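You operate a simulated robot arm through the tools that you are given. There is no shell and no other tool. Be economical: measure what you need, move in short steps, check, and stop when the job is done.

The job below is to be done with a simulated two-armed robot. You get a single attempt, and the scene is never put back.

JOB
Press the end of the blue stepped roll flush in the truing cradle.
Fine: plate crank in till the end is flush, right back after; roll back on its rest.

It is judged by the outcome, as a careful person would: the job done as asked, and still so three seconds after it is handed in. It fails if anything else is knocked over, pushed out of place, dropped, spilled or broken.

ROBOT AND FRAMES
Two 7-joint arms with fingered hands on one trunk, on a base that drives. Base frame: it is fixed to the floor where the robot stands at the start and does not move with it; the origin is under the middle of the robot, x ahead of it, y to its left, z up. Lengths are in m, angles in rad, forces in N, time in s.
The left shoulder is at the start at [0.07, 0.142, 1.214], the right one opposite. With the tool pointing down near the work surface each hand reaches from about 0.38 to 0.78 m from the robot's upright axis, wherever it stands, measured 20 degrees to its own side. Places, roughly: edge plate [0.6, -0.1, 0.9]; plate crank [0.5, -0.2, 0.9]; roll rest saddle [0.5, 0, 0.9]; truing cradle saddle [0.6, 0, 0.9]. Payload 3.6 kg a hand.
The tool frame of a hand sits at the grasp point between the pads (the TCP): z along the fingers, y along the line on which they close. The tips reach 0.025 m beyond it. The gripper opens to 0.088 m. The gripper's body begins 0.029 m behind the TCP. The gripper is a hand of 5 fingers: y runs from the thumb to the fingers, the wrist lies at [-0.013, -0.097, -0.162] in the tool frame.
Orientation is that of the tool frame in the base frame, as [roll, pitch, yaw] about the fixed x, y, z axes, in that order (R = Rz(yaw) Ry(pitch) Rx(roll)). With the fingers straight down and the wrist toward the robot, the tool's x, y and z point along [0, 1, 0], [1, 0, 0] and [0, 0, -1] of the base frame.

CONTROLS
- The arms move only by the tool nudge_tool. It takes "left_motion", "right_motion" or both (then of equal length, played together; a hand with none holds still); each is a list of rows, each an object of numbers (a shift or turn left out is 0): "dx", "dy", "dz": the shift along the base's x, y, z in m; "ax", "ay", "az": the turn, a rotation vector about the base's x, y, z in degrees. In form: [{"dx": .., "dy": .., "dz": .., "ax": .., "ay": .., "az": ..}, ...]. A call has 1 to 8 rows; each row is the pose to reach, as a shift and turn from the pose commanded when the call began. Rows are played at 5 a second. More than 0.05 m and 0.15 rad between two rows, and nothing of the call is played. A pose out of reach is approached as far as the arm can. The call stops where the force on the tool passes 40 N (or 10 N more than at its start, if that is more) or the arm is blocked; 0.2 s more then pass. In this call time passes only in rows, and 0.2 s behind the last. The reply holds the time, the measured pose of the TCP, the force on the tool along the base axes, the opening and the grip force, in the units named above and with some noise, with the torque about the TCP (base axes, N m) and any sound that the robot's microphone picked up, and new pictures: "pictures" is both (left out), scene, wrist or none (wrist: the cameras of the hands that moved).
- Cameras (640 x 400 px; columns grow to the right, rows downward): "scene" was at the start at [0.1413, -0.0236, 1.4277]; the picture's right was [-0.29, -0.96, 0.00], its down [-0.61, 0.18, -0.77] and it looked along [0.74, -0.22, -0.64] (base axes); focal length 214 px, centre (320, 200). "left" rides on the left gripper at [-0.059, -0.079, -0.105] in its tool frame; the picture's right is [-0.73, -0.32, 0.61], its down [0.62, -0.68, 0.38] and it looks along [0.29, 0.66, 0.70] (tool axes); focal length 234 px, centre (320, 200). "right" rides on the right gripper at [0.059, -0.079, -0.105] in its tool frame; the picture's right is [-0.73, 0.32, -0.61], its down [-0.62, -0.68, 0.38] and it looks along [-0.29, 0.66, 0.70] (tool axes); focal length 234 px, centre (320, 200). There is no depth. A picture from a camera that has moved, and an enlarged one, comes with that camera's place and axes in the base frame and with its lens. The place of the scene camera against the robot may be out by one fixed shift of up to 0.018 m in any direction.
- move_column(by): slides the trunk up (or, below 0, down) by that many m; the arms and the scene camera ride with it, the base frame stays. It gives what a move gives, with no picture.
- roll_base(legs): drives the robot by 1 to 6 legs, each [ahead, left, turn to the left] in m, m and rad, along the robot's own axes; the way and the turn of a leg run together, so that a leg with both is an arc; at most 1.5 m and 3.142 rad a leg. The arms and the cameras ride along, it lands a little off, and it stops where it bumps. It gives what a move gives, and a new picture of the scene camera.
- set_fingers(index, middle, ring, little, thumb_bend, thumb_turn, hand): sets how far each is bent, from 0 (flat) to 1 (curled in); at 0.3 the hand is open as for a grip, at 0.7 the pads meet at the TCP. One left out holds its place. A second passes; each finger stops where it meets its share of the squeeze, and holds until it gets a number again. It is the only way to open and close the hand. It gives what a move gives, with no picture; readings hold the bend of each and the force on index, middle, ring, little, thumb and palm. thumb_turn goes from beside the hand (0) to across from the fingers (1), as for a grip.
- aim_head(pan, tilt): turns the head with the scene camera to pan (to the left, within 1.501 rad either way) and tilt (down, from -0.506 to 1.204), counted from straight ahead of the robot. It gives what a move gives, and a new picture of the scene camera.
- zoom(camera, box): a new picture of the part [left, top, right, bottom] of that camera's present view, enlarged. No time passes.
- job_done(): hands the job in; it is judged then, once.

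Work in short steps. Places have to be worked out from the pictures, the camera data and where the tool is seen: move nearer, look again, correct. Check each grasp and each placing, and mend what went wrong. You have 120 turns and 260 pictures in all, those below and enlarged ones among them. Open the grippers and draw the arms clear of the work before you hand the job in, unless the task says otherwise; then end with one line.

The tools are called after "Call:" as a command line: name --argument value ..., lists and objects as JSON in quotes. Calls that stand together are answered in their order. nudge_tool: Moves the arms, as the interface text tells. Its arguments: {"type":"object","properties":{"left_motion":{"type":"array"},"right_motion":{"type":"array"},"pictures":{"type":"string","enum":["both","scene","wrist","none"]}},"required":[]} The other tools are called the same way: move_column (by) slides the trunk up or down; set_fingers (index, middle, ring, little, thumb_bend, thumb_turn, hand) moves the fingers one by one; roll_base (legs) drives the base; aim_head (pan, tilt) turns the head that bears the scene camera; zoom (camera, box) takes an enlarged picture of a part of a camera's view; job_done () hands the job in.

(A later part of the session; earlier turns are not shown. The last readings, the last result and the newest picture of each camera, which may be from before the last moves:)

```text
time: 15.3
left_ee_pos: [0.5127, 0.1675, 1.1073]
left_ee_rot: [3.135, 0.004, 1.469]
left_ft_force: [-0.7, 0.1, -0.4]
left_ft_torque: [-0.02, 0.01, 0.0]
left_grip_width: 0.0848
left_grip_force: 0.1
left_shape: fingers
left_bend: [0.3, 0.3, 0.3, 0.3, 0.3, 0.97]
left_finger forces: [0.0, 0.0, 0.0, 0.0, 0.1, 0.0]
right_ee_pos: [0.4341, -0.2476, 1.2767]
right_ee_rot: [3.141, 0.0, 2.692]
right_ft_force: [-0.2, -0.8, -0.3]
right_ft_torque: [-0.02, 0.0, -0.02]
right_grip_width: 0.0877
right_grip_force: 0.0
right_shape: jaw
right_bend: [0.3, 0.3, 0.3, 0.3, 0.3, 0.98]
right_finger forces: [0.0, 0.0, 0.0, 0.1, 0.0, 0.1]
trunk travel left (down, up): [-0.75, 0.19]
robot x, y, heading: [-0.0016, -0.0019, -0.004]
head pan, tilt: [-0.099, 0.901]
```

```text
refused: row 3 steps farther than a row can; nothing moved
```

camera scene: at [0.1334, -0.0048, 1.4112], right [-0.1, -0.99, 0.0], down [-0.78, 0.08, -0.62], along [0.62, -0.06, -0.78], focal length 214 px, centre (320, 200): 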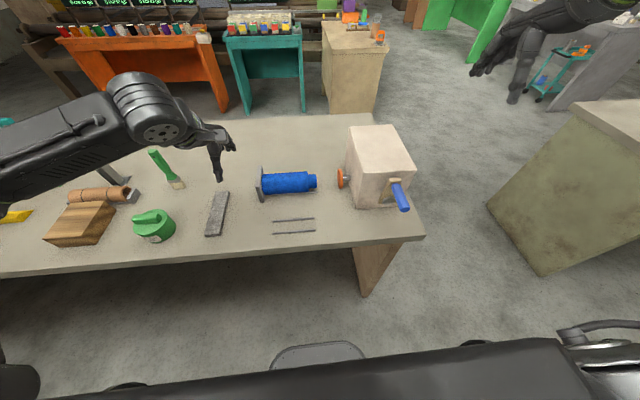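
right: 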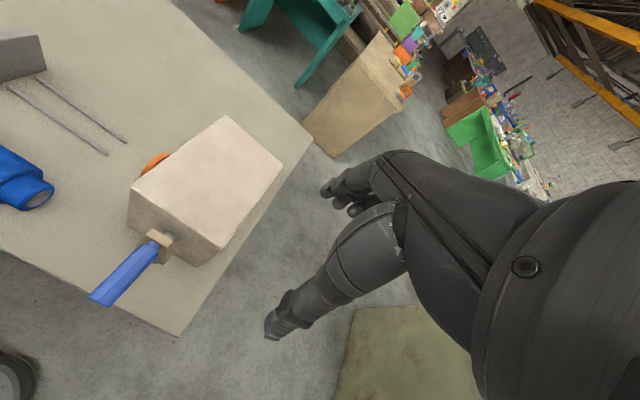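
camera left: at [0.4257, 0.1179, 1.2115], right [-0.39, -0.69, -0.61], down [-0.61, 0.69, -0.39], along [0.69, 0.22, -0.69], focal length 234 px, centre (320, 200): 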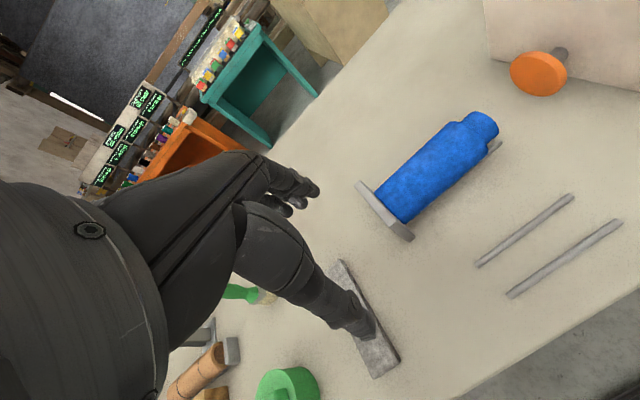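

I'll finish the turn in allowed steps.

Call:
nudge_tool --right_motion '[{"az": 8, "dy": 0.01}, {"az": 16, "dy": 0.02, "dz": -0.03}, {"az": 24, "dy": 0.02, "dz": -0.06}, {"az": 26, "dy": 0.02, "dz": -0.09}]'

Call:
aim_head --pan -0.4 --tilt 0.8

```text
time: 16.3
left_ee_pos: [0.5136, 0.1663, 1.1076]
left_ee_rot: [3.136, 0.003, 1.469]
left_ft_force: [0.5, -0.1, 0.3]
left_ft_torque: [0.02, 0.02, -0.02]
left_grip_width: 0.0848
left_grip_force: 0.2
left_shape: fingers
left_bend: [0.3, 0.3, 0.3, 0.3, 0.3, 0.97]
left_finger forces: [0.0, 0.1, 0.0, 0.0, 0.0, 0.0]
right_ee_pos: [0.4343, -0.2277, 1.1855]
right_ee_rot: [-3.141, -0.001, -3.141]
right_ft_force: [-0.2, 0.0, -0.1]
right_ft_torque: [0.02, -0.02, 0.02]
right_grip_width: 0.0877
right_grip_force: 0.1
right_shape: jaw
right_bend: [0.3, 0.3, 0.3, 0.3, 0.3, 0.98]
right_finger forces: [0.0, 0.0, 0.0, 0.0, 0.1, 0.0]
trunk travel left (down, up): [-0.75, 0.19]
robot x, y, heading: [0.0016, -0.0003, -0.002]
head pan, tilt: [-0.099, 0.901]
camera scene: at [0.1356, -0.0068, 1.411], right [-0.1, -0.99, 0.0], down [-0.78, 0.08, -0.62], along [0.62, -0.06, -0.78], focal length 214 px, centre (320, 200)
camera right: at [0.3764, -0.3063, 1.2893], right [0.73, 0.32, 0.61], down [0.63, -0.68, -0.38], along [0.29, 0.66, -0.7], focal length 234 px, centre (320, 200)
```

scene: 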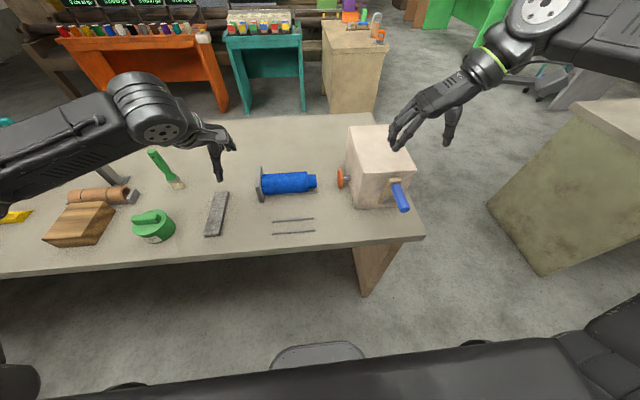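
right: 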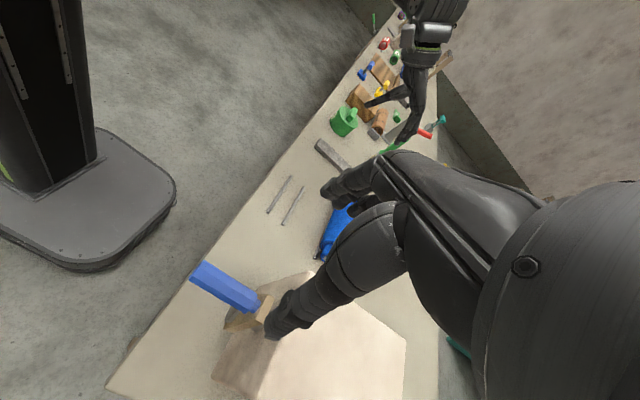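

```text
time: 17.1
left_ee_pos: [0.5123, 0.1673, 1.1076]
left_ee_rot: [3.135, 0.003, 1.469]
left_ft_force: [-1.2, 0.6, -1.0]
left_ft_torque: [-0.02, -0.02, -0.05]
left_grip_width: 0.0848
left_grip_force: 0.0
left_shape: fingers
left_bend: [0.3, 0.3, 0.3, 0.3, 0.3, 0.97]
left_finger forces: [0.1, 0.0, 0.0, 0.0, 0.1, 0.1]
right_ee_pos: [0.4353, -0.2274, 1.1865]
right_ee_rot: [3.141, 0.0, -3.141]
right_ft_force: [0.5, -0.9, -0.8]
right_ft_torque: [0.02, -0.02, 0.0]
right_grip_width: 0.0877
right_grip_force: 0.1
right_shape: jaw
right_bend: [0.3, 0.3, 0.3, 0.3, 0.3, 0.98]
right_finger forces: [0.0, 0.0, 0.0, 0.0, 0.0, 0.1]
trunk travel left (down, up): [-0.75, 0.19]
robot x, y, heading: [0.003, 0.0009, 0.001]
head pan, tilt: [-0.4, 0.799]
camera scene: at [0.1344, -0.0302, 1.4189], right [-0.39, -0.92, 0.0], down [-0.66, 0.28, -0.7], along [0.64, -0.27, -0.72], focal length 214 px, centre (320, 200)
```

scene: 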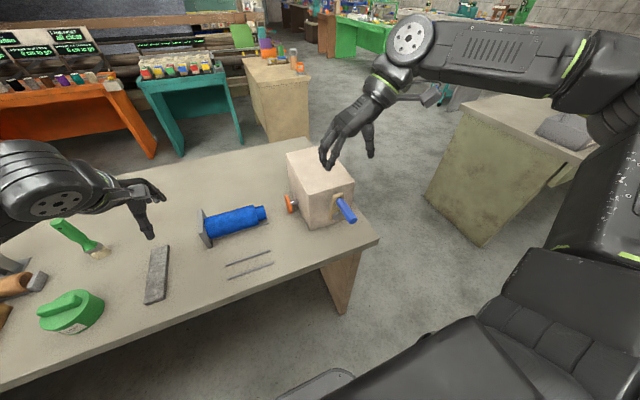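

Triangulating with the wrist cameras puts the handle at about (.40–.475, -.237, 1.003). I'll move the open hand just above it and look.

Call:
nudge_tool --right_motion '[{"dx": -0.005, "dy": -0.01, "dz": -0.04}, {"dx": -0.005, "dy": -0.01, "dz": -0.08}, {"dx": -0.005, "dy": -0.01, "dz": -0.12}]'

Call:
zoom --camera "scene" --box '[270, 130, 390, 240]'

```text
time: 17.9
left_ee_pos: [0.514, 0.1665, 1.1074]
left_ee_rot: [3.135, 0.004, 1.469]
left_ft_force: [-0.5, 0.1, -0.5]
left_ft_torque: [-0.01, 0.0, 0.01]
left_grip_width: 0.085
left_grip_force: 0.0
left_shape: fingers
left_bend: [0.3, 0.3, 0.3, 0.3, 0.3, 0.97]
left_finger forces: [0.1, 0.0, 0.0, 0.0, 0.1, 0.0]
right_ee_pos: [0.4295, -0.2369, 1.0673]
right_ee_rot: [3.142, 0.0, -3.14]
right_ft_force: [-0.2, -1.9, -0.3]
right_ft_torque: [0.01, 0.0, 0.0]
right_grip_width: 0.0876
right_grip_force: 0.1
right_shape: jaw
right_bend: [0.3, 0.3, 0.3, 0.3, 0.3, 0.98]
right_finger forces: [0.0, 0.0, 0.0, 0.0, 0.1, 0.1]
trunk travel left (down, up): [-0.75, 0.19]
robot x, y, heading: [0.0019, 0.0006, -0.002]
head pan, tilt: [-0.4, 0.799]
camera scene: at [0.1352, -0.0305, 1.4189], right [-0.39, -0.92, 0.0], down [-0.66, 0.28, -0.7], along [0.64, -0.27, -0.72], focal length 214 px, centre (320, 200)
camera right: at [0.3717, -0.3154, 1.1705], right [0.73, 0.32, 0.61], down [0.62, -0.68, -0.38], along [0.29, 0.66, -0.7], focal length 234 px, centre (320, 200)
```

scene: 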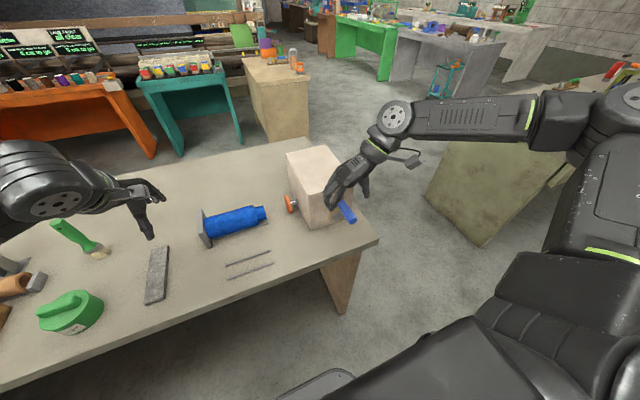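
right: 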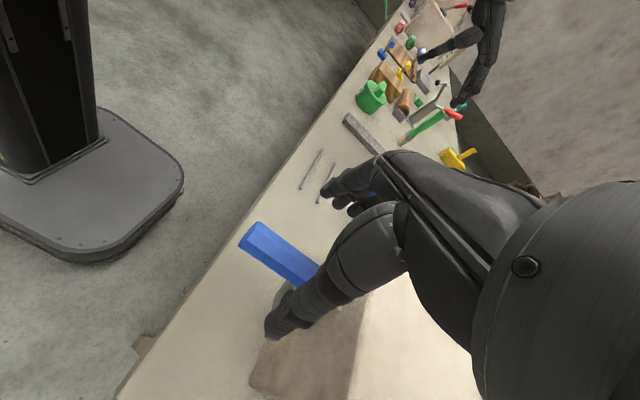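

```text
3.64 times, centred on (330, 185) of scene
camera zoom: at [0.1352, -0.0305, 1.4189], right [-0.39, -0.92, 0.0], down [-0.66, 0.28, -0.7], along [0.64, -0.27, -0.72], focal length 780 px, centre (284, 254)
```

zoom: 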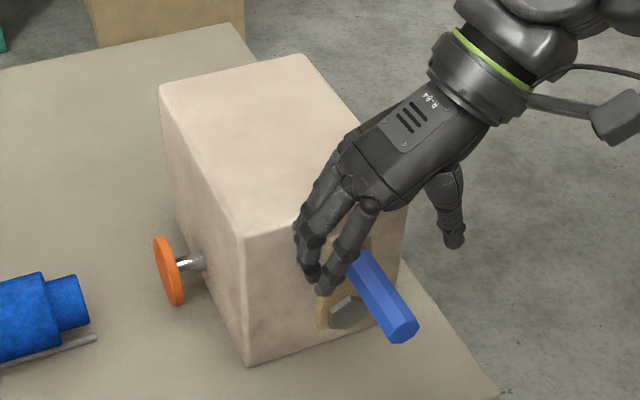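

The wrist view confirms the handle at y≈-.236, z≈1.003, between thumb and fingers. I'll descend around it.

Call:
nudge_tool --right_motion '[{"dx": -0.004, "dz": -0.02}, {"dx": -0.004, "dz": -0.04}, {"dx": -0.004, "dz": -0.058}]'

Call:
zoom --camera "scene" --box '[270, 130, 390, 240]'

```text
time: 18.7
left_ee_pos: [0.5132, 0.1666, 1.1076]
left_ee_rot: [3.135, 0.004, 1.468]
left_ft_force: [0.7, 0.4, 0.0]
left_ft_torque: [0.01, 0.02, -0.02]
left_grip_width: 0.0849
left_grip_force: 0.0
left_shape: fingers
left_bend: [0.3, 0.3, 0.3, 0.3, 0.3, 0.97]
left_finger forces: [0.0, 0.0, 0.1, 0.0, 0.1, 0.0]
right_ee_pos: [0.4241, -0.2372, 1.008]
right_ee_rot: [-3.141, 0.001, 3.141]
right_ft_force: [0.8, -0.1, 0.0]
right_ft_torque: [0.01, 0.02, -0.02]
right_grip_width: 0.0879
right_grip_force: 0.1
right_shape: jaw
right_bend: [0.3, 0.3, 0.3, 0.3, 0.3, 0.98]
right_finger forces: [0.0, 0.1, 0.0, 0.1, 0.0, 0.0]
trunk travel left (down, up): [-0.75, 0.19]
robot x, y, heading: [-0.0015, 0.0003, -0.002]
head pan, tilt: [-0.4, 0.799]
camera scene: at [0.1346, -0.0305, 1.4189], right [-0.39, -0.92, 0.0], down [-0.66, 0.28, -0.7], along [0.64, -0.27, -0.72], focal length 214 px, centre (320, 200)
camera right: at [0.3666, -0.3155, 1.1119], right [0.73, 0.32, 0.61], down [0.62, -0.68, -0.38], along [0.29, 0.66, -0.7], focal length 234 px, centre (320, 200)
```

scene: 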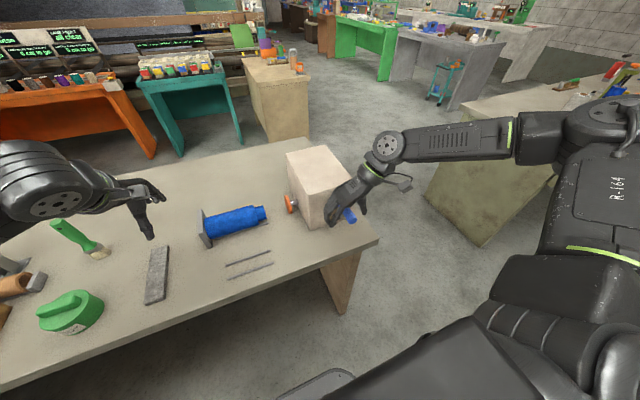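
right: 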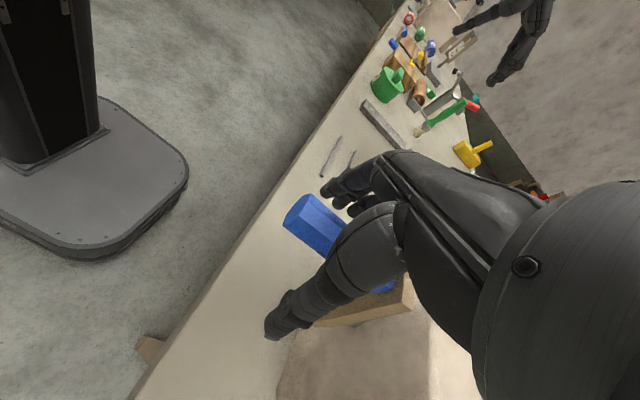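

```text
3.64 times, centred on (330, 185) of scene
camera zoom: at [0.1346, -0.0305, 1.4189], right [-0.39, -0.92, 0.0], down [-0.66, 0.28, -0.7], along [0.64, -0.27, -0.72], focal length 780 px, centre (284, 254)
```

zoom: 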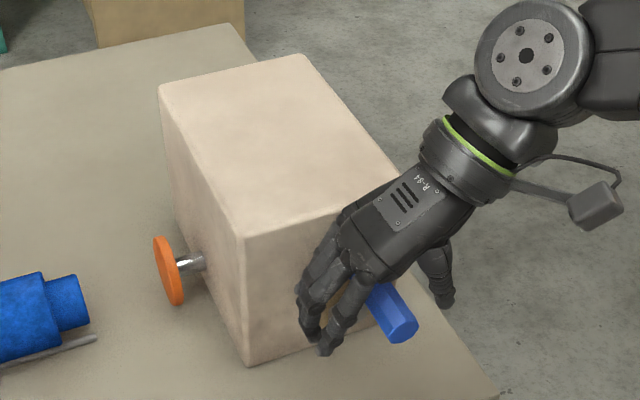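

The handle sits inside the hand, so I'll close on it.

Call:
set_fingers --hand "right" --index 0.6 --middle 0.6 --ring 0.6 --little 0.6 --thumb_bend 0.6

Call:
zoom --camera "scene" --box '[270, 130, 390, 240]'

```text
time: 19.7
left_ee_pos: [0.5126, 0.1666, 1.1081]
left_ee_rot: [3.136, 0.002, 1.471]
left_ft_force: [0.3, 0.0, -0.9]
left_ft_torque: [0.0, 0.0, 0.01]
left_grip_width: 0.085
left_grip_force: 0.0
left_shape: fingers
left_bend: [0.3, 0.3, 0.3, 0.3, 0.3, 0.97]
left_finger forces: [0.1, 0.0, 0.1, 0.0, 0.0, 0.0]
right_ee_pos: [0.4247, -0.2383, 1.0078]
right_ee_rot: [-3.141, 0.0, 3.141]
right_ft_force: [-0.6, -1.0, 1.4]
right_ft_torque: [-0.03, 0.0, 0.02]
right_grip_width: 0.0204
right_grip_force: 0.1
right_shape: fingers
right_bend: [0.6, 0.6, 0.6, 0.6, 0.6, 0.98]
right_finger forces: [0.1, 0.0, 0.0, 0.0, 0.0, 0.0]
trunk travel left (down, up): [-0.75, 0.19]
robot x, y, heading: [0.0019, 0.0033, -0.001]
head pan, tilt: [-0.4, 0.799]
```

```text
3.64 times, centred on (330, 185) of scene
camera zoom: at [0.1345, -0.0304, 1.4189], right [-0.39, -0.92, 0.0], down [-0.66, 0.28, -0.7], along [0.64, -0.27, -0.72], focal length 780 px, centre (284, 254)
```

zoom: 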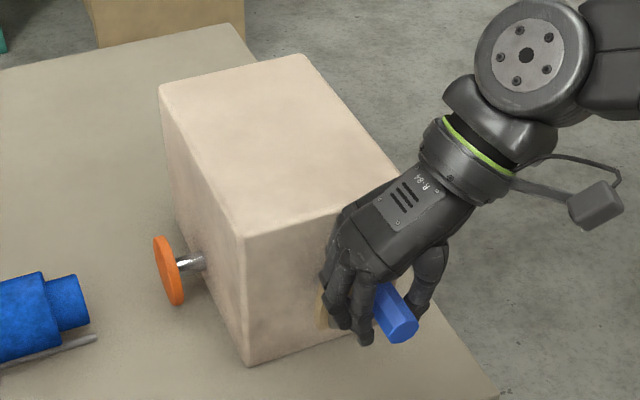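

The cage is at 20 mm with no contact yet, so I'll tighten.

Call:
set_fingers --hand "right" --index 0.72 --middle 0.72 --ring 0.72 --little 0.72 --thumb_bend 0.72

Call:
zoom --camera "scene" --box '[270, 130, 390, 240]'

```text
time: 20.7
left_ee_pos: [0.5144, 0.167, 1.1075]
left_ee_rot: [3.135, 0.003, 1.469]
left_ft_force: [-0.2, 0.1, 0.4]
left_ft_torque: [0.01, -0.01, 0.01]
left_grip_width: 0.0848
left_grip_force: 0.1
left_shape: fingers
left_bend: [0.3, 0.3, 0.3, 0.3, 0.3, 0.97]
left_finger forces: [0.0, 0.0, 0.0, 0.0, 0.1, 0.0]
right_ee_pos: [0.4259, -0.2366, 1.0084]
right_ee_rot: [-3.141, -0.002, -3.141]
right_ft_force: [-0.7, 0.5, -7.9]
right_ft_torque: [-0.01, 0.16, 0.27]
right_grip_width: 0.0032
right_grip_force: 9.5
right_shape: fingers
right_bend: [0.72, 0.72, 0.71, 0.69, 0.66, 0.97]
right_finger forces: [2.5, 0.0, 1.8, 7.0, 8.7, 0.1]
trunk travel left (down, up): [-0.75, 0.19]
robot x, y, heading: [-0.0, -0.003, -0.003]
head pan, tilt: [-0.4, 0.799]
```

```text
3.64 times, centred on (330, 185) of scene
camera zoom: at [0.1354, -0.0308, 1.4188], right [-0.39, -0.92, 0.0], down [-0.66, 0.28, -0.7], along [0.64, -0.27, -0.72], focal length 780 px, centre (284, 254)
```

zoom: 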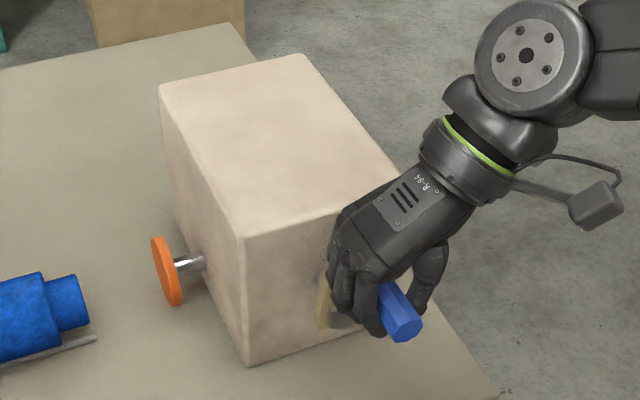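

The fingers have wrapped under the handle, which sits just above the pads, so it's a good cage. I'll test rotation by moving the handle a little right and watching the plate.

Call:
nudge_tool --right_motion '[{"dy": -0.008}, {"dy": -0.016, "dz": -0.0015}, {"dy": -0.023, "dz": -0.003}]' --pictures "none"

Call:
zoom --camera "scene" --box '[230, 130, 390, 240]'

```text
time: 21.5
left_ee_pos: [0.5128, 0.1688, 1.1071]
left_ee_rot: [3.135, 0.005, 1.469]
left_ft_force: [-0.5, 0.4, 0.8]
left_ft_torque: [-0.02, 0.02, 0.0]
left_grip_width: 0.0848
left_grip_force: 0.0
left_shape: fingers
left_bend: [0.3, 0.3, 0.3, 0.3, 0.3, 0.97]
left_finger forces: [0.1, 0.1, 0.0, 0.0, 0.0, 0.0]
right_ee_pos: [0.4247, -0.2588, 1.0048]
right_ee_rot: [-3.14, -0.001, -3.141]
right_ft_force: [-0.8, 8.2, -7.7]
right_ft_torque: [0.21, -0.03, 0.4]
right_grip_width: 0.0047
right_grip_force: 11.8
right_shape: fingers
right_bend: [0.72, 0.72, 0.71, 0.68, 0.65, 0.97]
right_finger forces: [3.2, 1.1, 2.7, 7.2, 9.0, 0.0]
trunk travel left (down, up): [-0.75, 0.19]
robot x, y, heading: [-0.0002, 0.0036, -0.006]
head pan, tilt: [-0.4, 0.799]
```

```text
3.64 times, centred on (310, 185) of scene
camera zoom: at [0.1352, -0.0289, 1.4189], right [-0.39, -0.92, 0.0], down [-0.66, 0.28, -0.7], along [0.64, -0.27, -0.72], focal length 780 px, centre (356, 254)
```

zoom: 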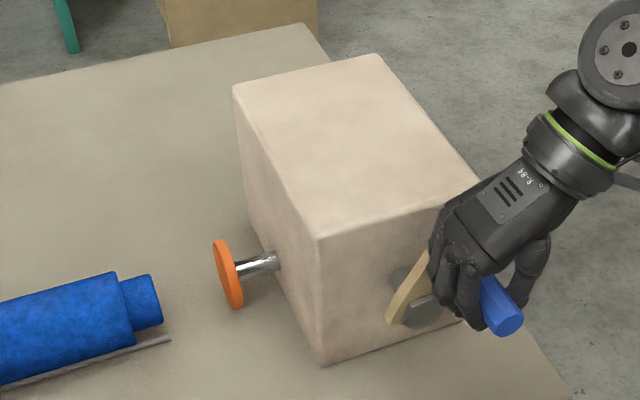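

Moving the handle right drives the plate toward the roll. I'll continue along the arc in small steps.

Call:
nudge_tool --right_motion '[{"dy": -0.011, "dz": -0.004}, {"dy": -0.022, "dz": -0.009}, {"dy": -0.031, "dz": -0.015}, {"dy": -0.039, "dz": -0.022}]' --pictures "none"

Call:
zoom --camera "scene" --box '[230, 130, 390, 240]'

```text
time: 22.5
left_ee_pos: [0.5132, 0.1717, 1.1074]
left_ee_rot: [3.135, 0.009, 1.472]
left_ft_force: [0.3, -0.7, 0.4]
left_ft_torque: [-0.03, 0.01, -0.03]
left_grip_width: 0.085
left_grip_force: 0.0
left_shape: fingers
left_bend: [0.3, 0.3, 0.3, 0.3, 0.3, 0.97]
left_finger forces: [0.0, 0.1, 0.0, 0.0, 0.0, 0.0]
right_ee_pos: [0.4257, -0.2933, 0.9839]
right_ee_rot: [-3.139, -0.005, -3.139]
right_ft_force: [-1.4, 26.5, -8.6]
right_ft_torque: [0.41, -0.08, 0.66]
right_grip_width: 0.012
right_grip_force: 19.8
right_shape: fingers
right_bend: [0.71, 0.64, 0.63, 0.67, 0.65, 0.97]
right_finger forces: [7.4, 6.2, 7.9, 11.9, 6.9, 0.0]
trunk travel left (down, up): [-0.75, 0.19]
robot x, y, heading: [-0.0002, 0.002, 0.0]
head pan, tilt: [-0.4, 0.799]
```

```text
3.64 times, centred on (310, 185) of scene
camera zoom: at [0.1356, -0.0238, 1.419], right [-0.39, -0.92, 0.0], down [-0.66, 0.28, -0.7], along [0.64, -0.27, -0.72], focal length 780 px, centre (356, 254)
```

zoom: 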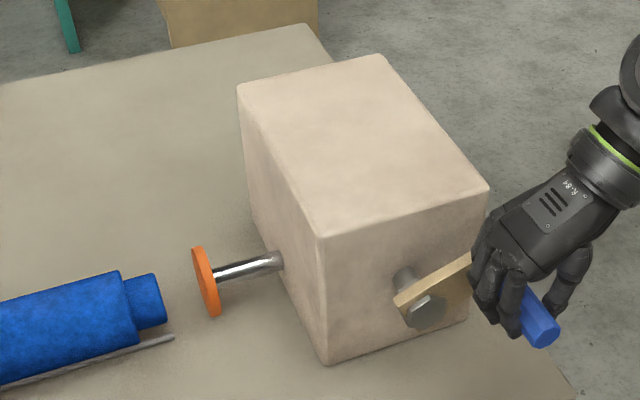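

The plate has advanced about 33 mm over roughly 46°. Fitting the arc gives hub y≈-.237, z≈.942 and radius ≈.078, so I'll follow it further down.

Call:
nudge_tool --right_motion '[{"dy": -0.001, "dz": -0.009, "ax": 3}, {"dy": -0.007, "dz": -0.02, "ax": 6}, {"dy": -0.011, "dz": -0.031, "ax": 9}, {"dy": -0.014, "dz": -0.043, "ax": 12}]' --pictures "none"

Call:
zoom --camera "scene" --box '[230, 130, 390, 240]'

```text
time: 23.5
left_ee_pos: [0.5113, 0.1767, 1.1082]
left_ee_rot: [3.133, 0.012, 1.47]
left_ft_force: [-0.2, 0.7, 0.3]
left_ft_torque: [0.0, 0.01, -0.02]
left_grip_width: 0.0851
left_grip_force: 0.1
left_shape: fingers
left_bend: [0.3, 0.3, 0.3, 0.3, 0.3, 0.97]
left_finger forces: [0.2, 0.0, 0.1, 0.1, 0.0, 0.1]
right_ee_pos: [0.4239, -0.3055, 0.945]
right_ee_rot: [2.937, 0.0, -3.138]
right_ft_force: [2.8, 35.5, 13.5]
right_ft_torque: [0.84, -0.56, 0.58]
right_grip_width: 0.0154
right_grip_force: 24.8
right_shape: fingers
right_bend: [0.57, 0.6, 0.59, 0.67, 0.65, 0.97]
right_finger forces: [9.3, 8.9, 10.8, 14.0, 5.5, 0.0]
trunk travel left (down, up): [-0.75, 0.19]
robot x, y, heading: [-0.0035, 0.002, -0.002]
head pan, tilt: [-0.4, 0.799]
```

```text
3.64 times, centred on (310, 185) of scene
camera zoom: at [0.1332, -0.0188, 1.4195], right [-0.39, -0.92, 0.01], down [-0.66, 0.27, -0.7], along [0.64, -0.28, -0.71], focal length 780 px, centre (356, 254)
```

zoom: 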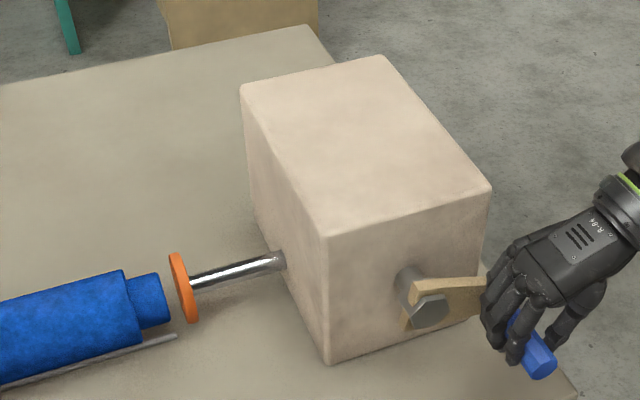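

The plate is nearly at the stepped end. The outward pull is too strong, so I'll tighten the radius to about .068 and go on down gently.

Call:
nudge_tool --right_motion '[{"dy": 0.008, "dz": -0.002, "ax": 2}, {"dy": 0.008, "dz": -0.01, "ax": 4}, {"dy": 0.008, "dz": -0.018, "ax": 6}]' --pictures "none"

Call:
zoom --camera "scene" --box '[190, 160, 350, 270]'

Call:
zoom --camera "scene" --box '[290, 170, 390, 240]'

```text
time: 24.3
left_ee_pos: [0.5164, 0.1712, 1.1057]
left_ee_rot: [3.134, 0.006, 1.469]
left_ft_force: [-0.3, -0.6, 0.9]
left_ft_torque: [-0.01, -0.02, 0.02]
left_grip_width: 0.0851
left_grip_force: 0.1
left_shape: fingers
left_bend: [0.3, 0.3, 0.3, 0.3, 0.3, 0.97]
left_finger forces: [0.1, 0.0, 0.0, 0.0, 0.0, 0.0]
right_ee_pos: [0.4101, -0.302, 0.9418]
right_ee_rot: [2.834, -0.001, 3.141]
right_ft_force: [23.7, 21.1, 4.2]
right_ft_torque: [0.3, -0.64, 0.21]
right_grip_width: 0.0149
right_grip_force: 18.0
right_shape: fingers
right_bend: [0.6, 0.62, 0.6, 0.7, 0.64, 1.0]
right_finger forces: [5.8, 6.7, 7.2, 10.0, 6.1, 0.1]
right hand out of reach, approached as far as the arm can: row 2, 3
trunk travel left (down, up): [-0.75, 0.19]
robot x, y, heading: [-0.001, -0.0005, -0.001]
head pan, tilt: [-0.4, 0.799]
```

```text
3.64 times, centred on (270, 215) of scene
camera zoom: at [0.1396, -0.0255, 1.4185], right [-0.39, -0.92, 0.0], down [-0.66, 0.28, -0.7], along [0.64, -0.27, -0.72], focal length 780 px, centre (502, 146)
```

zoom: 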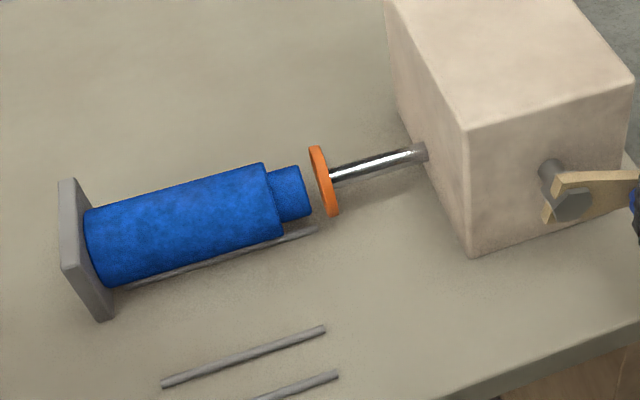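

```text
5.71 times, centred on (340, 205) of scene
camera zoom: at [0.1396, -0.0255, 1.4185], right [-0.39, -0.92, 0.0], down [-0.66, 0.28, -0.7], along [0.64, -0.27, -0.72], focal length 1226 px, centre (206, 171)
```

zoom: 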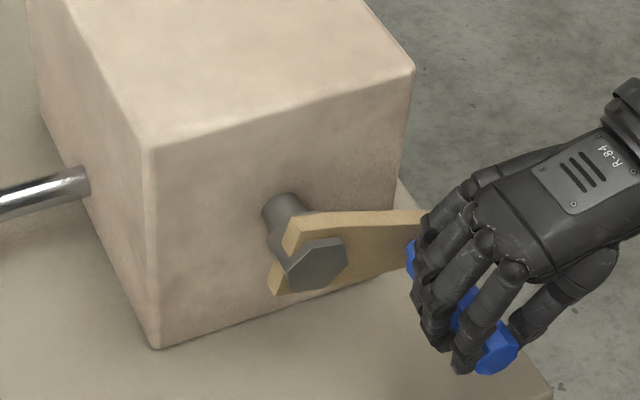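

The right hand hit a reach limit caused by the tilt. I'll undo the tilt while bringing x back, then check reach.

Call:
nudge_tool --right_motion '[{"ax": -6, "dx": 0.005}, {"ax": -12, "dx": 0.01}, {"ax": -18, "dx": 0.012}]' --pictures "none"

Call:
zoom --camera "scene" --box '[290, 170, 390, 240]'

```text
time: 25.1
left_ee_pos: [0.5095, 0.1742, 1.1076]
left_ee_rot: [3.131, 0.011, 1.469]
left_ft_force: [-0.4, 1.0, 0.4]
left_ft_torque: [-0.02, 0.0, 0.01]
left_grip_width: 0.0852
left_grip_force: 0.0
left_shape: fingers
left_bend: [0.3, 0.3, 0.3, 0.3, 0.3, 0.97]
left_finger forces: [0.0, 0.0, 0.1, 0.0, 0.0, 0.0]
right_ee_pos: [0.4148, -0.2985, 0.946]
right_ee_rot: [-3.137, -0.001, -3.141]
right_ft_force: [-9.1, 30.1, 10.1]
right_ft_torque: [0.75, -0.4, 0.78]
right_grip_width: 0.0152
right_grip_force: 22.6
right_shape: fingers
right_bend: [0.59, 0.62, 0.6, 0.71, 0.64, 0.97]
right_finger forces: [7.5, 7.3, 9.5, 14.0, 6.8, 0.0]
trunk travel left (down, up): [-0.75, 0.19]
robot x, y, heading: [0.001, -0.0005, 0.0]
head pan, tilt: [-0.4, 0.799]
```

```text
5.71 times, centred on (340, 205) of scene
camera zoom: at [0.1301, -0.0212, 1.4195], right [-0.39, -0.92, 0.01], down [-0.66, 0.27, -0.7], along [0.64, -0.28, -0.71], focal length 1226 px, centre (206, 171)
```

zoom: 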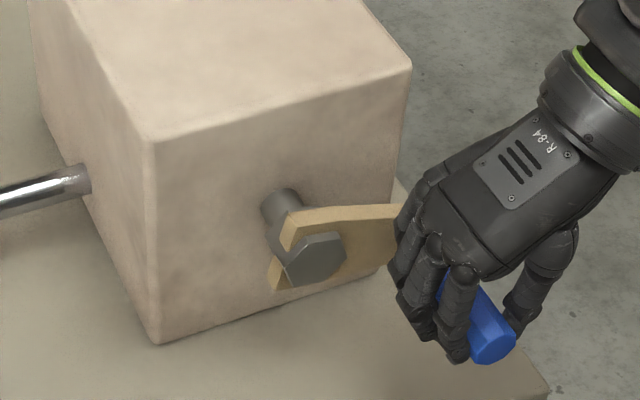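

With the hand upright it reaches. I'll relieve the outward pull and move down.

Call:
nudge_tool --right_motion '[{"dy": 0.008, "dx": 0.004}, {"dy": 0.01, "dz": -0.01, "dx": 0.004}, {"dy": 0.01, "dz": -0.02, "dx": 0.004}]' --pictures "none"

Call:
zoom --camera "scene" --box '[190, 130, 390, 270]'

```text
time: 25.9
left_ee_pos: [0.5098, 0.1728, 1.1087]
left_ee_rot: [3.13, 0.008, 1.469]
left_ft_force: [0.0, 0.1, -0.4]
left_ft_torque: [-0.02, -0.01, 0.05]
left_grip_width: 0.0852
left_grip_force: 0.1
left_shape: fingers
left_bend: [0.3, 0.3, 0.3, 0.3, 0.3, 0.97]
left_finger forces: [0.1, 0.0, 0.0, 0.0, 0.1, 0.0]
right_ee_pos: [0.4209, -0.2913, 0.926]
right_ee_rot: [-3.137, 0.005, -3.139]
right_ft_force: [-7.9, 21.1, 15.3]
right_ft_torque: [0.44, -0.48, 0.55]
right_grip_width: 0.0132
right_grip_force: 19.8
right_shape: fingers
right_bend: [0.71, 0.65, 0.63, 0.72, 0.63, 0.94]
right_finger forces: [4.5, 4.4, 5.8, 16.6, 8.3, 0.0]
trunk travel left (down, up): [-0.75, 0.19]
robot x, y, heading: [-0.0006, -0.0012, -0.0]
head pan, tilt: [-0.4, 0.799]
```

```text
2.86 times, centred on (290, 200) of scene
camera zoom: at [0.1303, -0.0236, 1.4197], right [-0.39, -0.92, 0.0], down [-0.66, 0.28, -0.7], along [0.64, -0.27, -0.71], focal length 613 px, centre (406, 200)
```

zoom: 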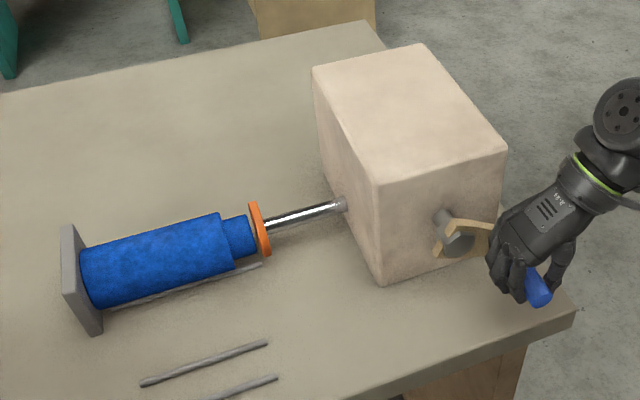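

The plate now touches the stepped end and nothing else has shifted. I'll keep following the arc.

Call:
nudge_tool --right_motion '[{"dy": 0.005, "dz": -0.008}, {"dy": 0.008, "dz": -0.016}, {"dy": 0.012, "dz": -0.023}]' --pictures "none"

Call:
zoom --camera "scene" --box '[190, 130, 390, 270]'

```text
time: 26.7
left_ee_pos: [0.5128, 0.1665, 1.1075]
left_ee_rot: [3.136, 0.003, 1.471]
left_ft_force: [0.6, 0.0, 0.7]
left_ft_torque: [0.03, 0.0, 0.02]
left_grip_width: 0.0849
left_grip_force: 0.1
left_shape: fingers
left_bend: [0.3, 0.3, 0.3, 0.3, 0.3, 0.97]
left_finger forces: [0.0, 0.0, 0.0, 0.1, 0.0, 0.0]
right_ee_pos: [0.4236, -0.2835, 0.8992]
right_ee_rot: [-3.14, 0.0, 3.14]
right_ft_force: [-0.3, -3.8, 0.0]
right_ft_torque: [0.05, -0.01, 0.19]
right_grip_width: 0.0001
right_grip_force: 6.2
right_shape: fingers
right_bend: [0.72, 0.72, 0.72, 0.71, 0.68, 0.97]
right_finger forces: [0.5, 0.0, 0.0, 3.6, 8.1, 0.0]
trunk travel left (down, up): [-0.75, 0.19]
robot x, y, heading: [-0.0002, -0.0041, -0.004]
head pan, tilt: [-0.4, 0.799]
```

```text
2.86 times, centred on (290, 200) of scene
camera zoom: at [0.1344, -0.0311, 1.4188], right [-0.39, -0.92, 0.0], down [-0.66, 0.28, -0.7], along [0.64, -0.27, -0.72], focal length 613 px, centre (406, 200)
```

zoom: 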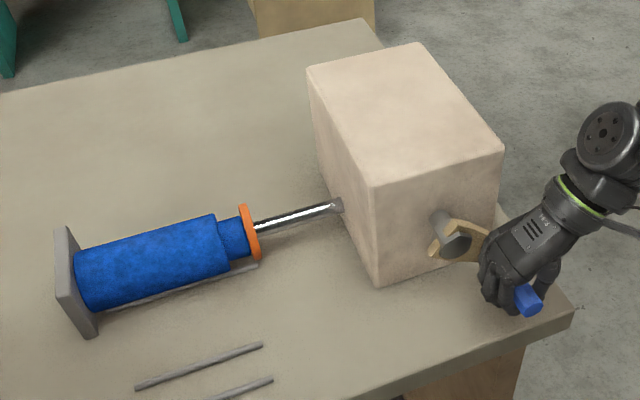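

The load dropped off, so the handle may have slipped within the hand. I'll take a closer look.

Call:
zoom --camera "scene" --box '[310, 180, 380, 240]'

Call:
zoom --camera "right" --box '[180, 120, 480, 380]'

Call:
zoom --camera "scene" --box '[205, 185, 305, 245]'

```text
6.67 times, centred on (345, 210) of scene
camera zoom: at [0.1344, -0.0311, 1.4188], right [-0.39, -0.92, 0.0], down [-0.66, 0.28, -0.7], along [0.64, -0.27, -0.72], focal length 1430 px, centre (153, 133)
```

zoom: 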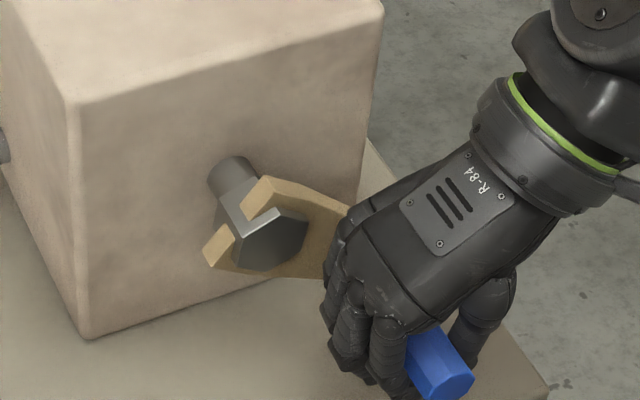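

```text
1.54 times, centred on (330, 250) of right
camera zoom: at [0.3644, -0.3636, 1.002], right [0.73, 0.32, 0.61], down [0.62, -0.68, -0.38], along [0.29, 0.66, -0.7], focal length 360 px, centre (305, 123)
```

zoom: 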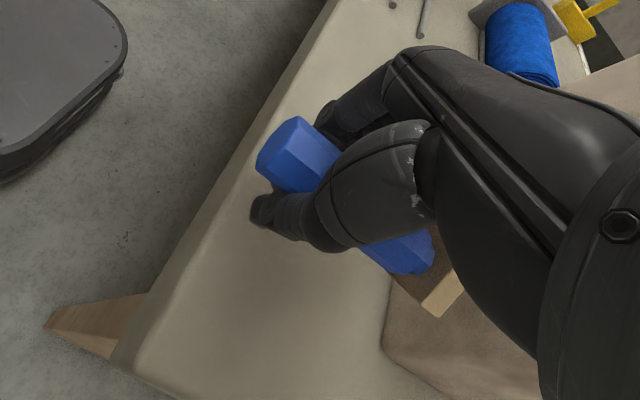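

```text
6.40 times, centred on (255, 215) of scene
camera zoom: at [0.1344, -0.0311, 1.4188], right [-0.39, -0.92, 0.0], down [-0.66, 0.28, -0.7], along [0.64, -0.27, -0.72], focal length 1373 px, centre (736, 104)
```

zoom: 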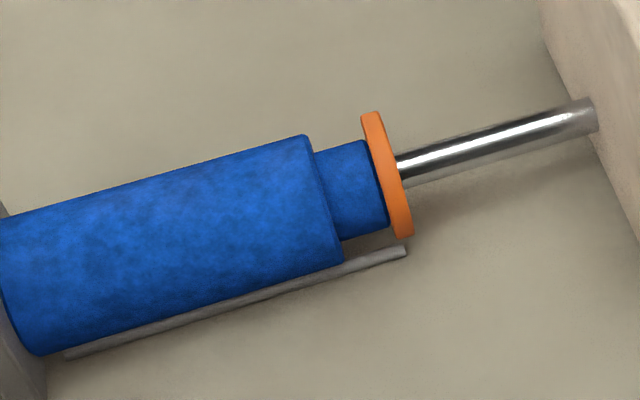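

The handle has moved deeper into the cage toward the palm and the fingers are closed beneath it. I'll press further down in small steps and watch whether the plate follows.

Call:
nudge_tool --right_motion '[{"dz": -0.005}, {"dz": -0.01, "dy": 0.002}]' --pictures "none"

Call:
zoom --camera "scene" --box '[205, 185, 305, 245]'

Call:
zoom --camera "scene" --box '[310, 180, 380, 240]'

```text
time: 27.3
left_ee_pos: [0.5132, 0.1667, 1.1084]
left_ee_rot: [3.136, 0.003, 1.471]
left_ft_force: [-0.8, -0.5, -0.4]
left_ft_torque: [0.03, -0.02, -0.02]
left_grip_width: 0.0848
left_grip_force: 0.0
left_shape: fingers
left_bend: [0.3, 0.3, 0.3, 0.3, 0.3, 0.97]
left_finger forces: [0.0, 0.0, 0.0, 0.1, 0.0, 0.0]
right_ee_pos: [0.4222, -0.2825, 0.889]
right_ee_rot: [-3.141, 0.0, 3.14]
right_ft_force: [-0.3, -0.5, 0.5]
right_ft_torque: [-0.01, -0.01, 0.14]
right_grip_width: 0.0001
right_grip_force: 3.3
right_shape: fingers
right_bend: [0.72, 0.72, 0.72, 0.72, 0.7, 0.97]
right_finger forces: [0.1, 0.0, 0.1, 3.0, 4.1, 0.0]
trunk travel left (down, up): [-0.75, 0.19]
robot x, y, heading: [-0.0, -0.001, -0.003]
head pan, tilt: [-0.4, 0.799]
```

```text
6.40 times, centred on (255, 215) of scene
camera zoom: at [0.1345, -0.0307, 1.4189], right [-0.39, -0.92, 0.0], down [-0.66, 0.28, -0.7], along [0.64, -0.27, -0.72], focal length 1373 px, centre (736, 104)
```

zoom: 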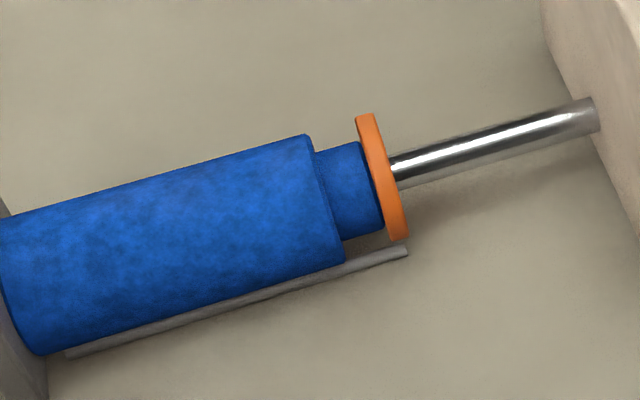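

```text
6.67 times, centred on (345, 210) of scene
camera zoom: at [0.1345, -0.0307, 1.4189], right [-0.39, -0.92, 0.0], down [-0.66, 0.28, -0.7], along [0.64, -0.27, -0.72], focal length 1430 px, centre (153, 133)
```

zoom: 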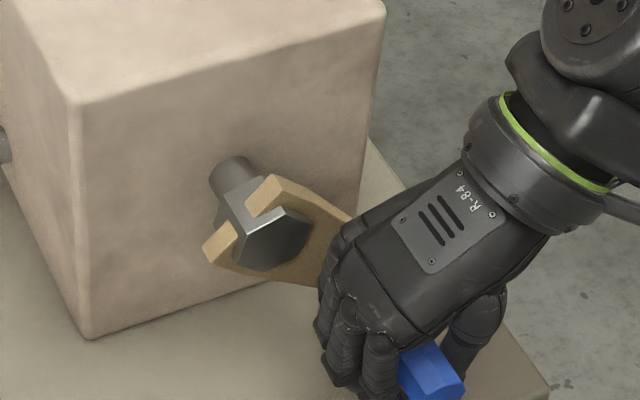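

It works, with very little force: the plate advances and the step shrinks. I'll continue down.

Call:
nudge_tool --right_motion '[{"dz": -0.005, "dy": 0.003}, {"dz": -0.01, "dy": 0.006}]' --pictures "wrist"

Call:
zoom --camera "scene" --box '[205, 185, 305, 245]'

Call:
zoom --camera "scene" --box '[310, 180, 380, 240]'

```text
time: 27.9
left_ee_pos: [0.5133, 0.1667, 1.1077]
left_ee_rot: [3.135, 0.002, 1.469]
left_ft_force: [0.0, 0.2, -0.4]
left_ft_torque: [-0.01, -0.02, -0.01]
left_grip_width: 0.0849
left_grip_force: 0.1
left_shape: fingers
left_bend: [0.3, 0.3, 0.3, 0.3, 0.3, 0.97]
left_finger forces: [0.0, 0.0, 0.1, 0.1, 0.0, 0.0]
right_ee_pos: [0.421, -0.2772, 0.8818]
right_ee_rot: [-3.139, 0.0, 3.14]
right_ft_force: [2.1, -2.5, -0.2]
right_ft_torque: [0.04, 0.02, 0.14]
right_grip_width: 0.0
right_grip_force: 2.2
right_shape: fingers
right_bend: [0.72, 0.72, 0.72, 0.72, 0.71, 0.98]
right_finger forces: [0.1, 0.0, 0.0, 1.3, 3.6, 0.0]
right hand out of reach, approached as far as the arm can: row 2
trunk travel left (down, up): [-0.75, 0.19]
robot x, y, heading: [-0.0006, 0.0012, -0.001]
head pan, tilt: [-0.4, 0.799]
camera right: at [0.3631, -0.3556, 0.9856], right [0.73, 0.32, 0.61], down [0.62, -0.68, -0.38], along [0.29, 0.66, -0.7], focal length 234 px, centre (320, 200)
```

right: 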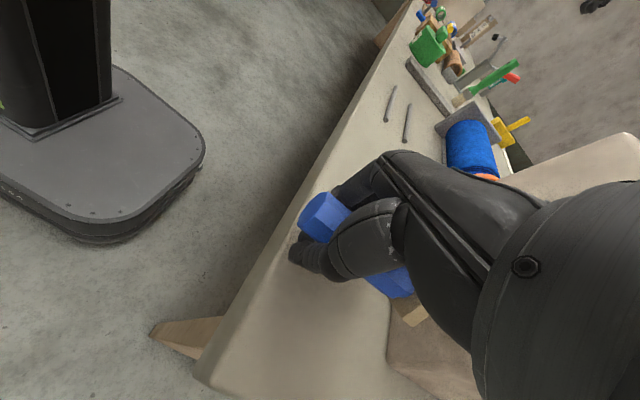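

```text
6.40 times, centred on (255, 215) of scene
camera zoom: at [0.135, -0.031, 1.4188], right [-0.39, -0.92, 0.0], down [-0.66, 0.28, -0.7], along [0.64, -0.27, -0.72], focal length 1373 px, centre (736, 104)
```

zoom: 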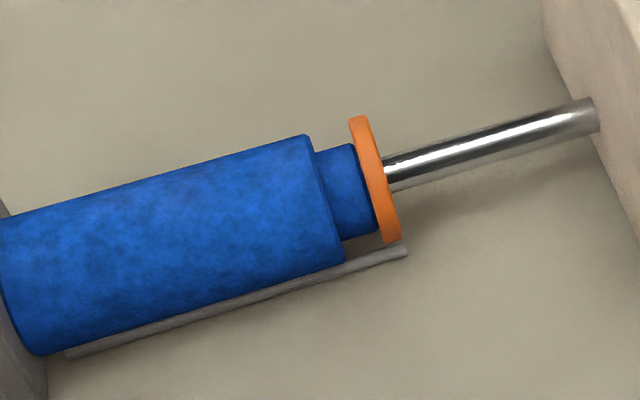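

```text
6.67 times, centred on (345, 210) of scene
camera zoom: at [0.135, -0.031, 1.4188], right [-0.39, -0.92, 0.0], down [-0.66, 0.28, -0.7], along [0.64, -0.27, -0.72], focal length 1430 px, centre (153, 133)
```

zoom: 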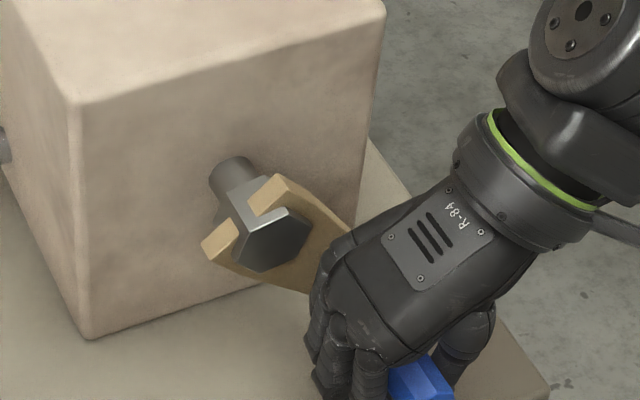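

The arm is again near its low limit, and about 20 mm of step remains. From here the handle moves mostly left, so I'll open the fingers a little (thumb held) and let the thumb push the handle toward +y.

Call:
set_fingers --hand "right" --index 0.4 --middle 0.4 --ring 0.4 --little 0.4

Call:
nudge_tool --right_motion '[{"dy": 0.006}, {"dy": 0.012}]' --pictures "wrist"

Call:
zoom --camera "scene" --box '[205, 185, 305, 245]'

Call:
zoom --camera "scene" --box '[310, 180, 380, 240]'

```text
time: 28.9
left_ee_pos: [0.5134, 0.1672, 1.1089]
left_ee_rot: [3.134, 0.005, 1.47]
left_ft_force: [-0.6, -0.8, 0.4]
left_ft_torque: [0.01, 0.01, -0.02]
left_grip_width: 0.0847
left_grip_force: 0.1
left_shape: fingers
left_bend: [0.3, 0.3, 0.3, 0.3, 0.3, 0.97]
left_finger forces: [0.0, 0.0, 0.0, 0.1, 0.0, 0.0]
right_ee_pos: [0.4212, -0.2771, 0.8816]
right_ee_rot: [3.141, 0.002, -3.141]
right_ft_force: [1.6, -2.9, -2.7]
right_ft_torque: [0.07, 0.01, 0.01]
right_grip_width: 0.0315
right_grip_force: 2.1
right_shape: fingers
right_bend: [0.4, 0.4, 0.4, 0.4, 0.71, 0.98]
right_finger forces: [0.0, 0.0, 0.0, 0.0, 3.5, 0.0]
trunk travel left (down, up): [-0.75, 0.19]
robot x, y, heading: [0.0037, 0.0, -0.002]
head pan, tilt: [-0.4, 0.799]
```

```text
time: 29.5
left_ee_pos: [0.5128, 0.1629, 1.1066]
left_ee_rot: [3.137, 0.0, 1.469]
left_ft_force: [-0.4, -1.1, 1.1]
left_ft_torque: [0.02, 0.01, 0.03]
left_grip_width: 0.0851
left_grip_force: 0.1
left_shape: fingers
left_bend: [0.3, 0.3, 0.3, 0.3, 0.3, 0.97]
left_finger forces: [0.0, 0.0, 0.0, 0.0, 0.0, 0.0]
right_ee_pos: [0.4211, -0.2676, 0.8804]
right_ee_rot: [-3.141, -0.002, -3.142]
right_ft_force: [0.1, -13.3, -12.4]
right_ft_torque: [0.39, -0.03, 0.09]
right_grip_width: 0.0397
right_grip_force: 7.9
right_shape: fingers
right_bend: [0.4, 0.4, 0.4, 0.4, 0.65, 0.97]
right_finger forces: [0.1, 0.1, 0.0, 0.1, 15.6, 0.1]
trunk travel left (down, up): [-0.75, 0.19]
robot x, y, heading: [0.0019, 0.0008, 0.001]
head pan, tilt: [-0.4, 0.799]
camera right: at [0.363, -0.3465, 0.9847], right [0.73, 0.32, 0.61], down [0.62, -0.68, -0.38], along [0.29, 0.66, -0.7], focal length 234 px, centre (320, 200)
```

right: 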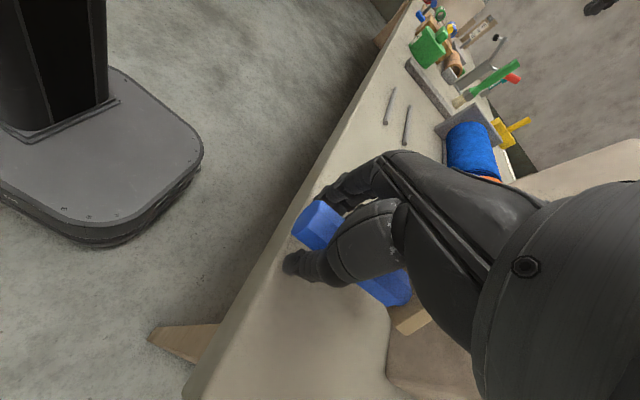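

```text
6.40 times, centred on (255, 215) of scene
camera zoom: at [0.1365, -0.0351, 1.4184], right [-0.39, -0.92, 0.0], down [-0.66, 0.28, -0.69], along [0.64, -0.27, -0.72], focal length 1373 px, centre (736, 104)
```

zoom: 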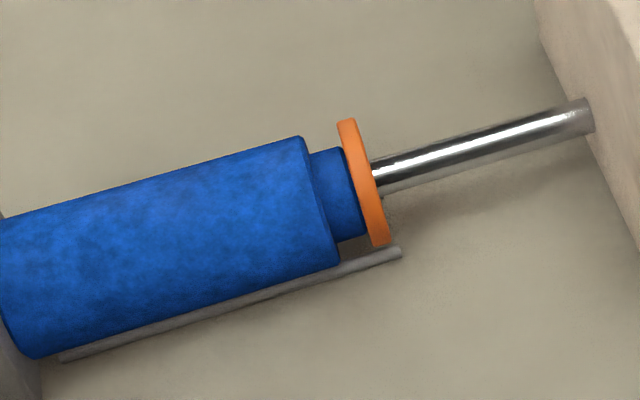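

```text
6.67 times, centred on (345, 210) of scene
camera zoom: at [0.1365, -0.0351, 1.4184], right [-0.39, -0.92, 0.0], down [-0.66, 0.28, -0.69], along [0.64, -0.27, -0.72], focal length 1430 px, centre (153, 133)
```

zoom: 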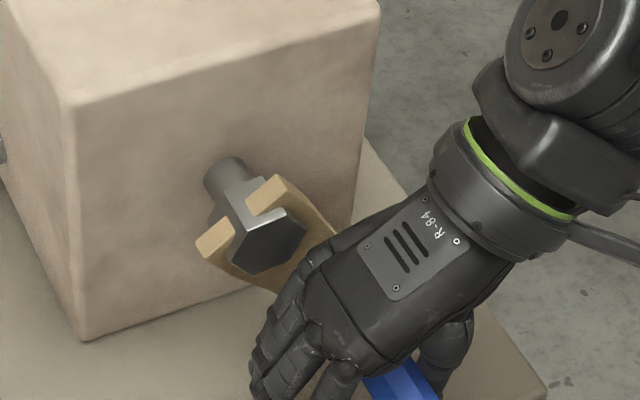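

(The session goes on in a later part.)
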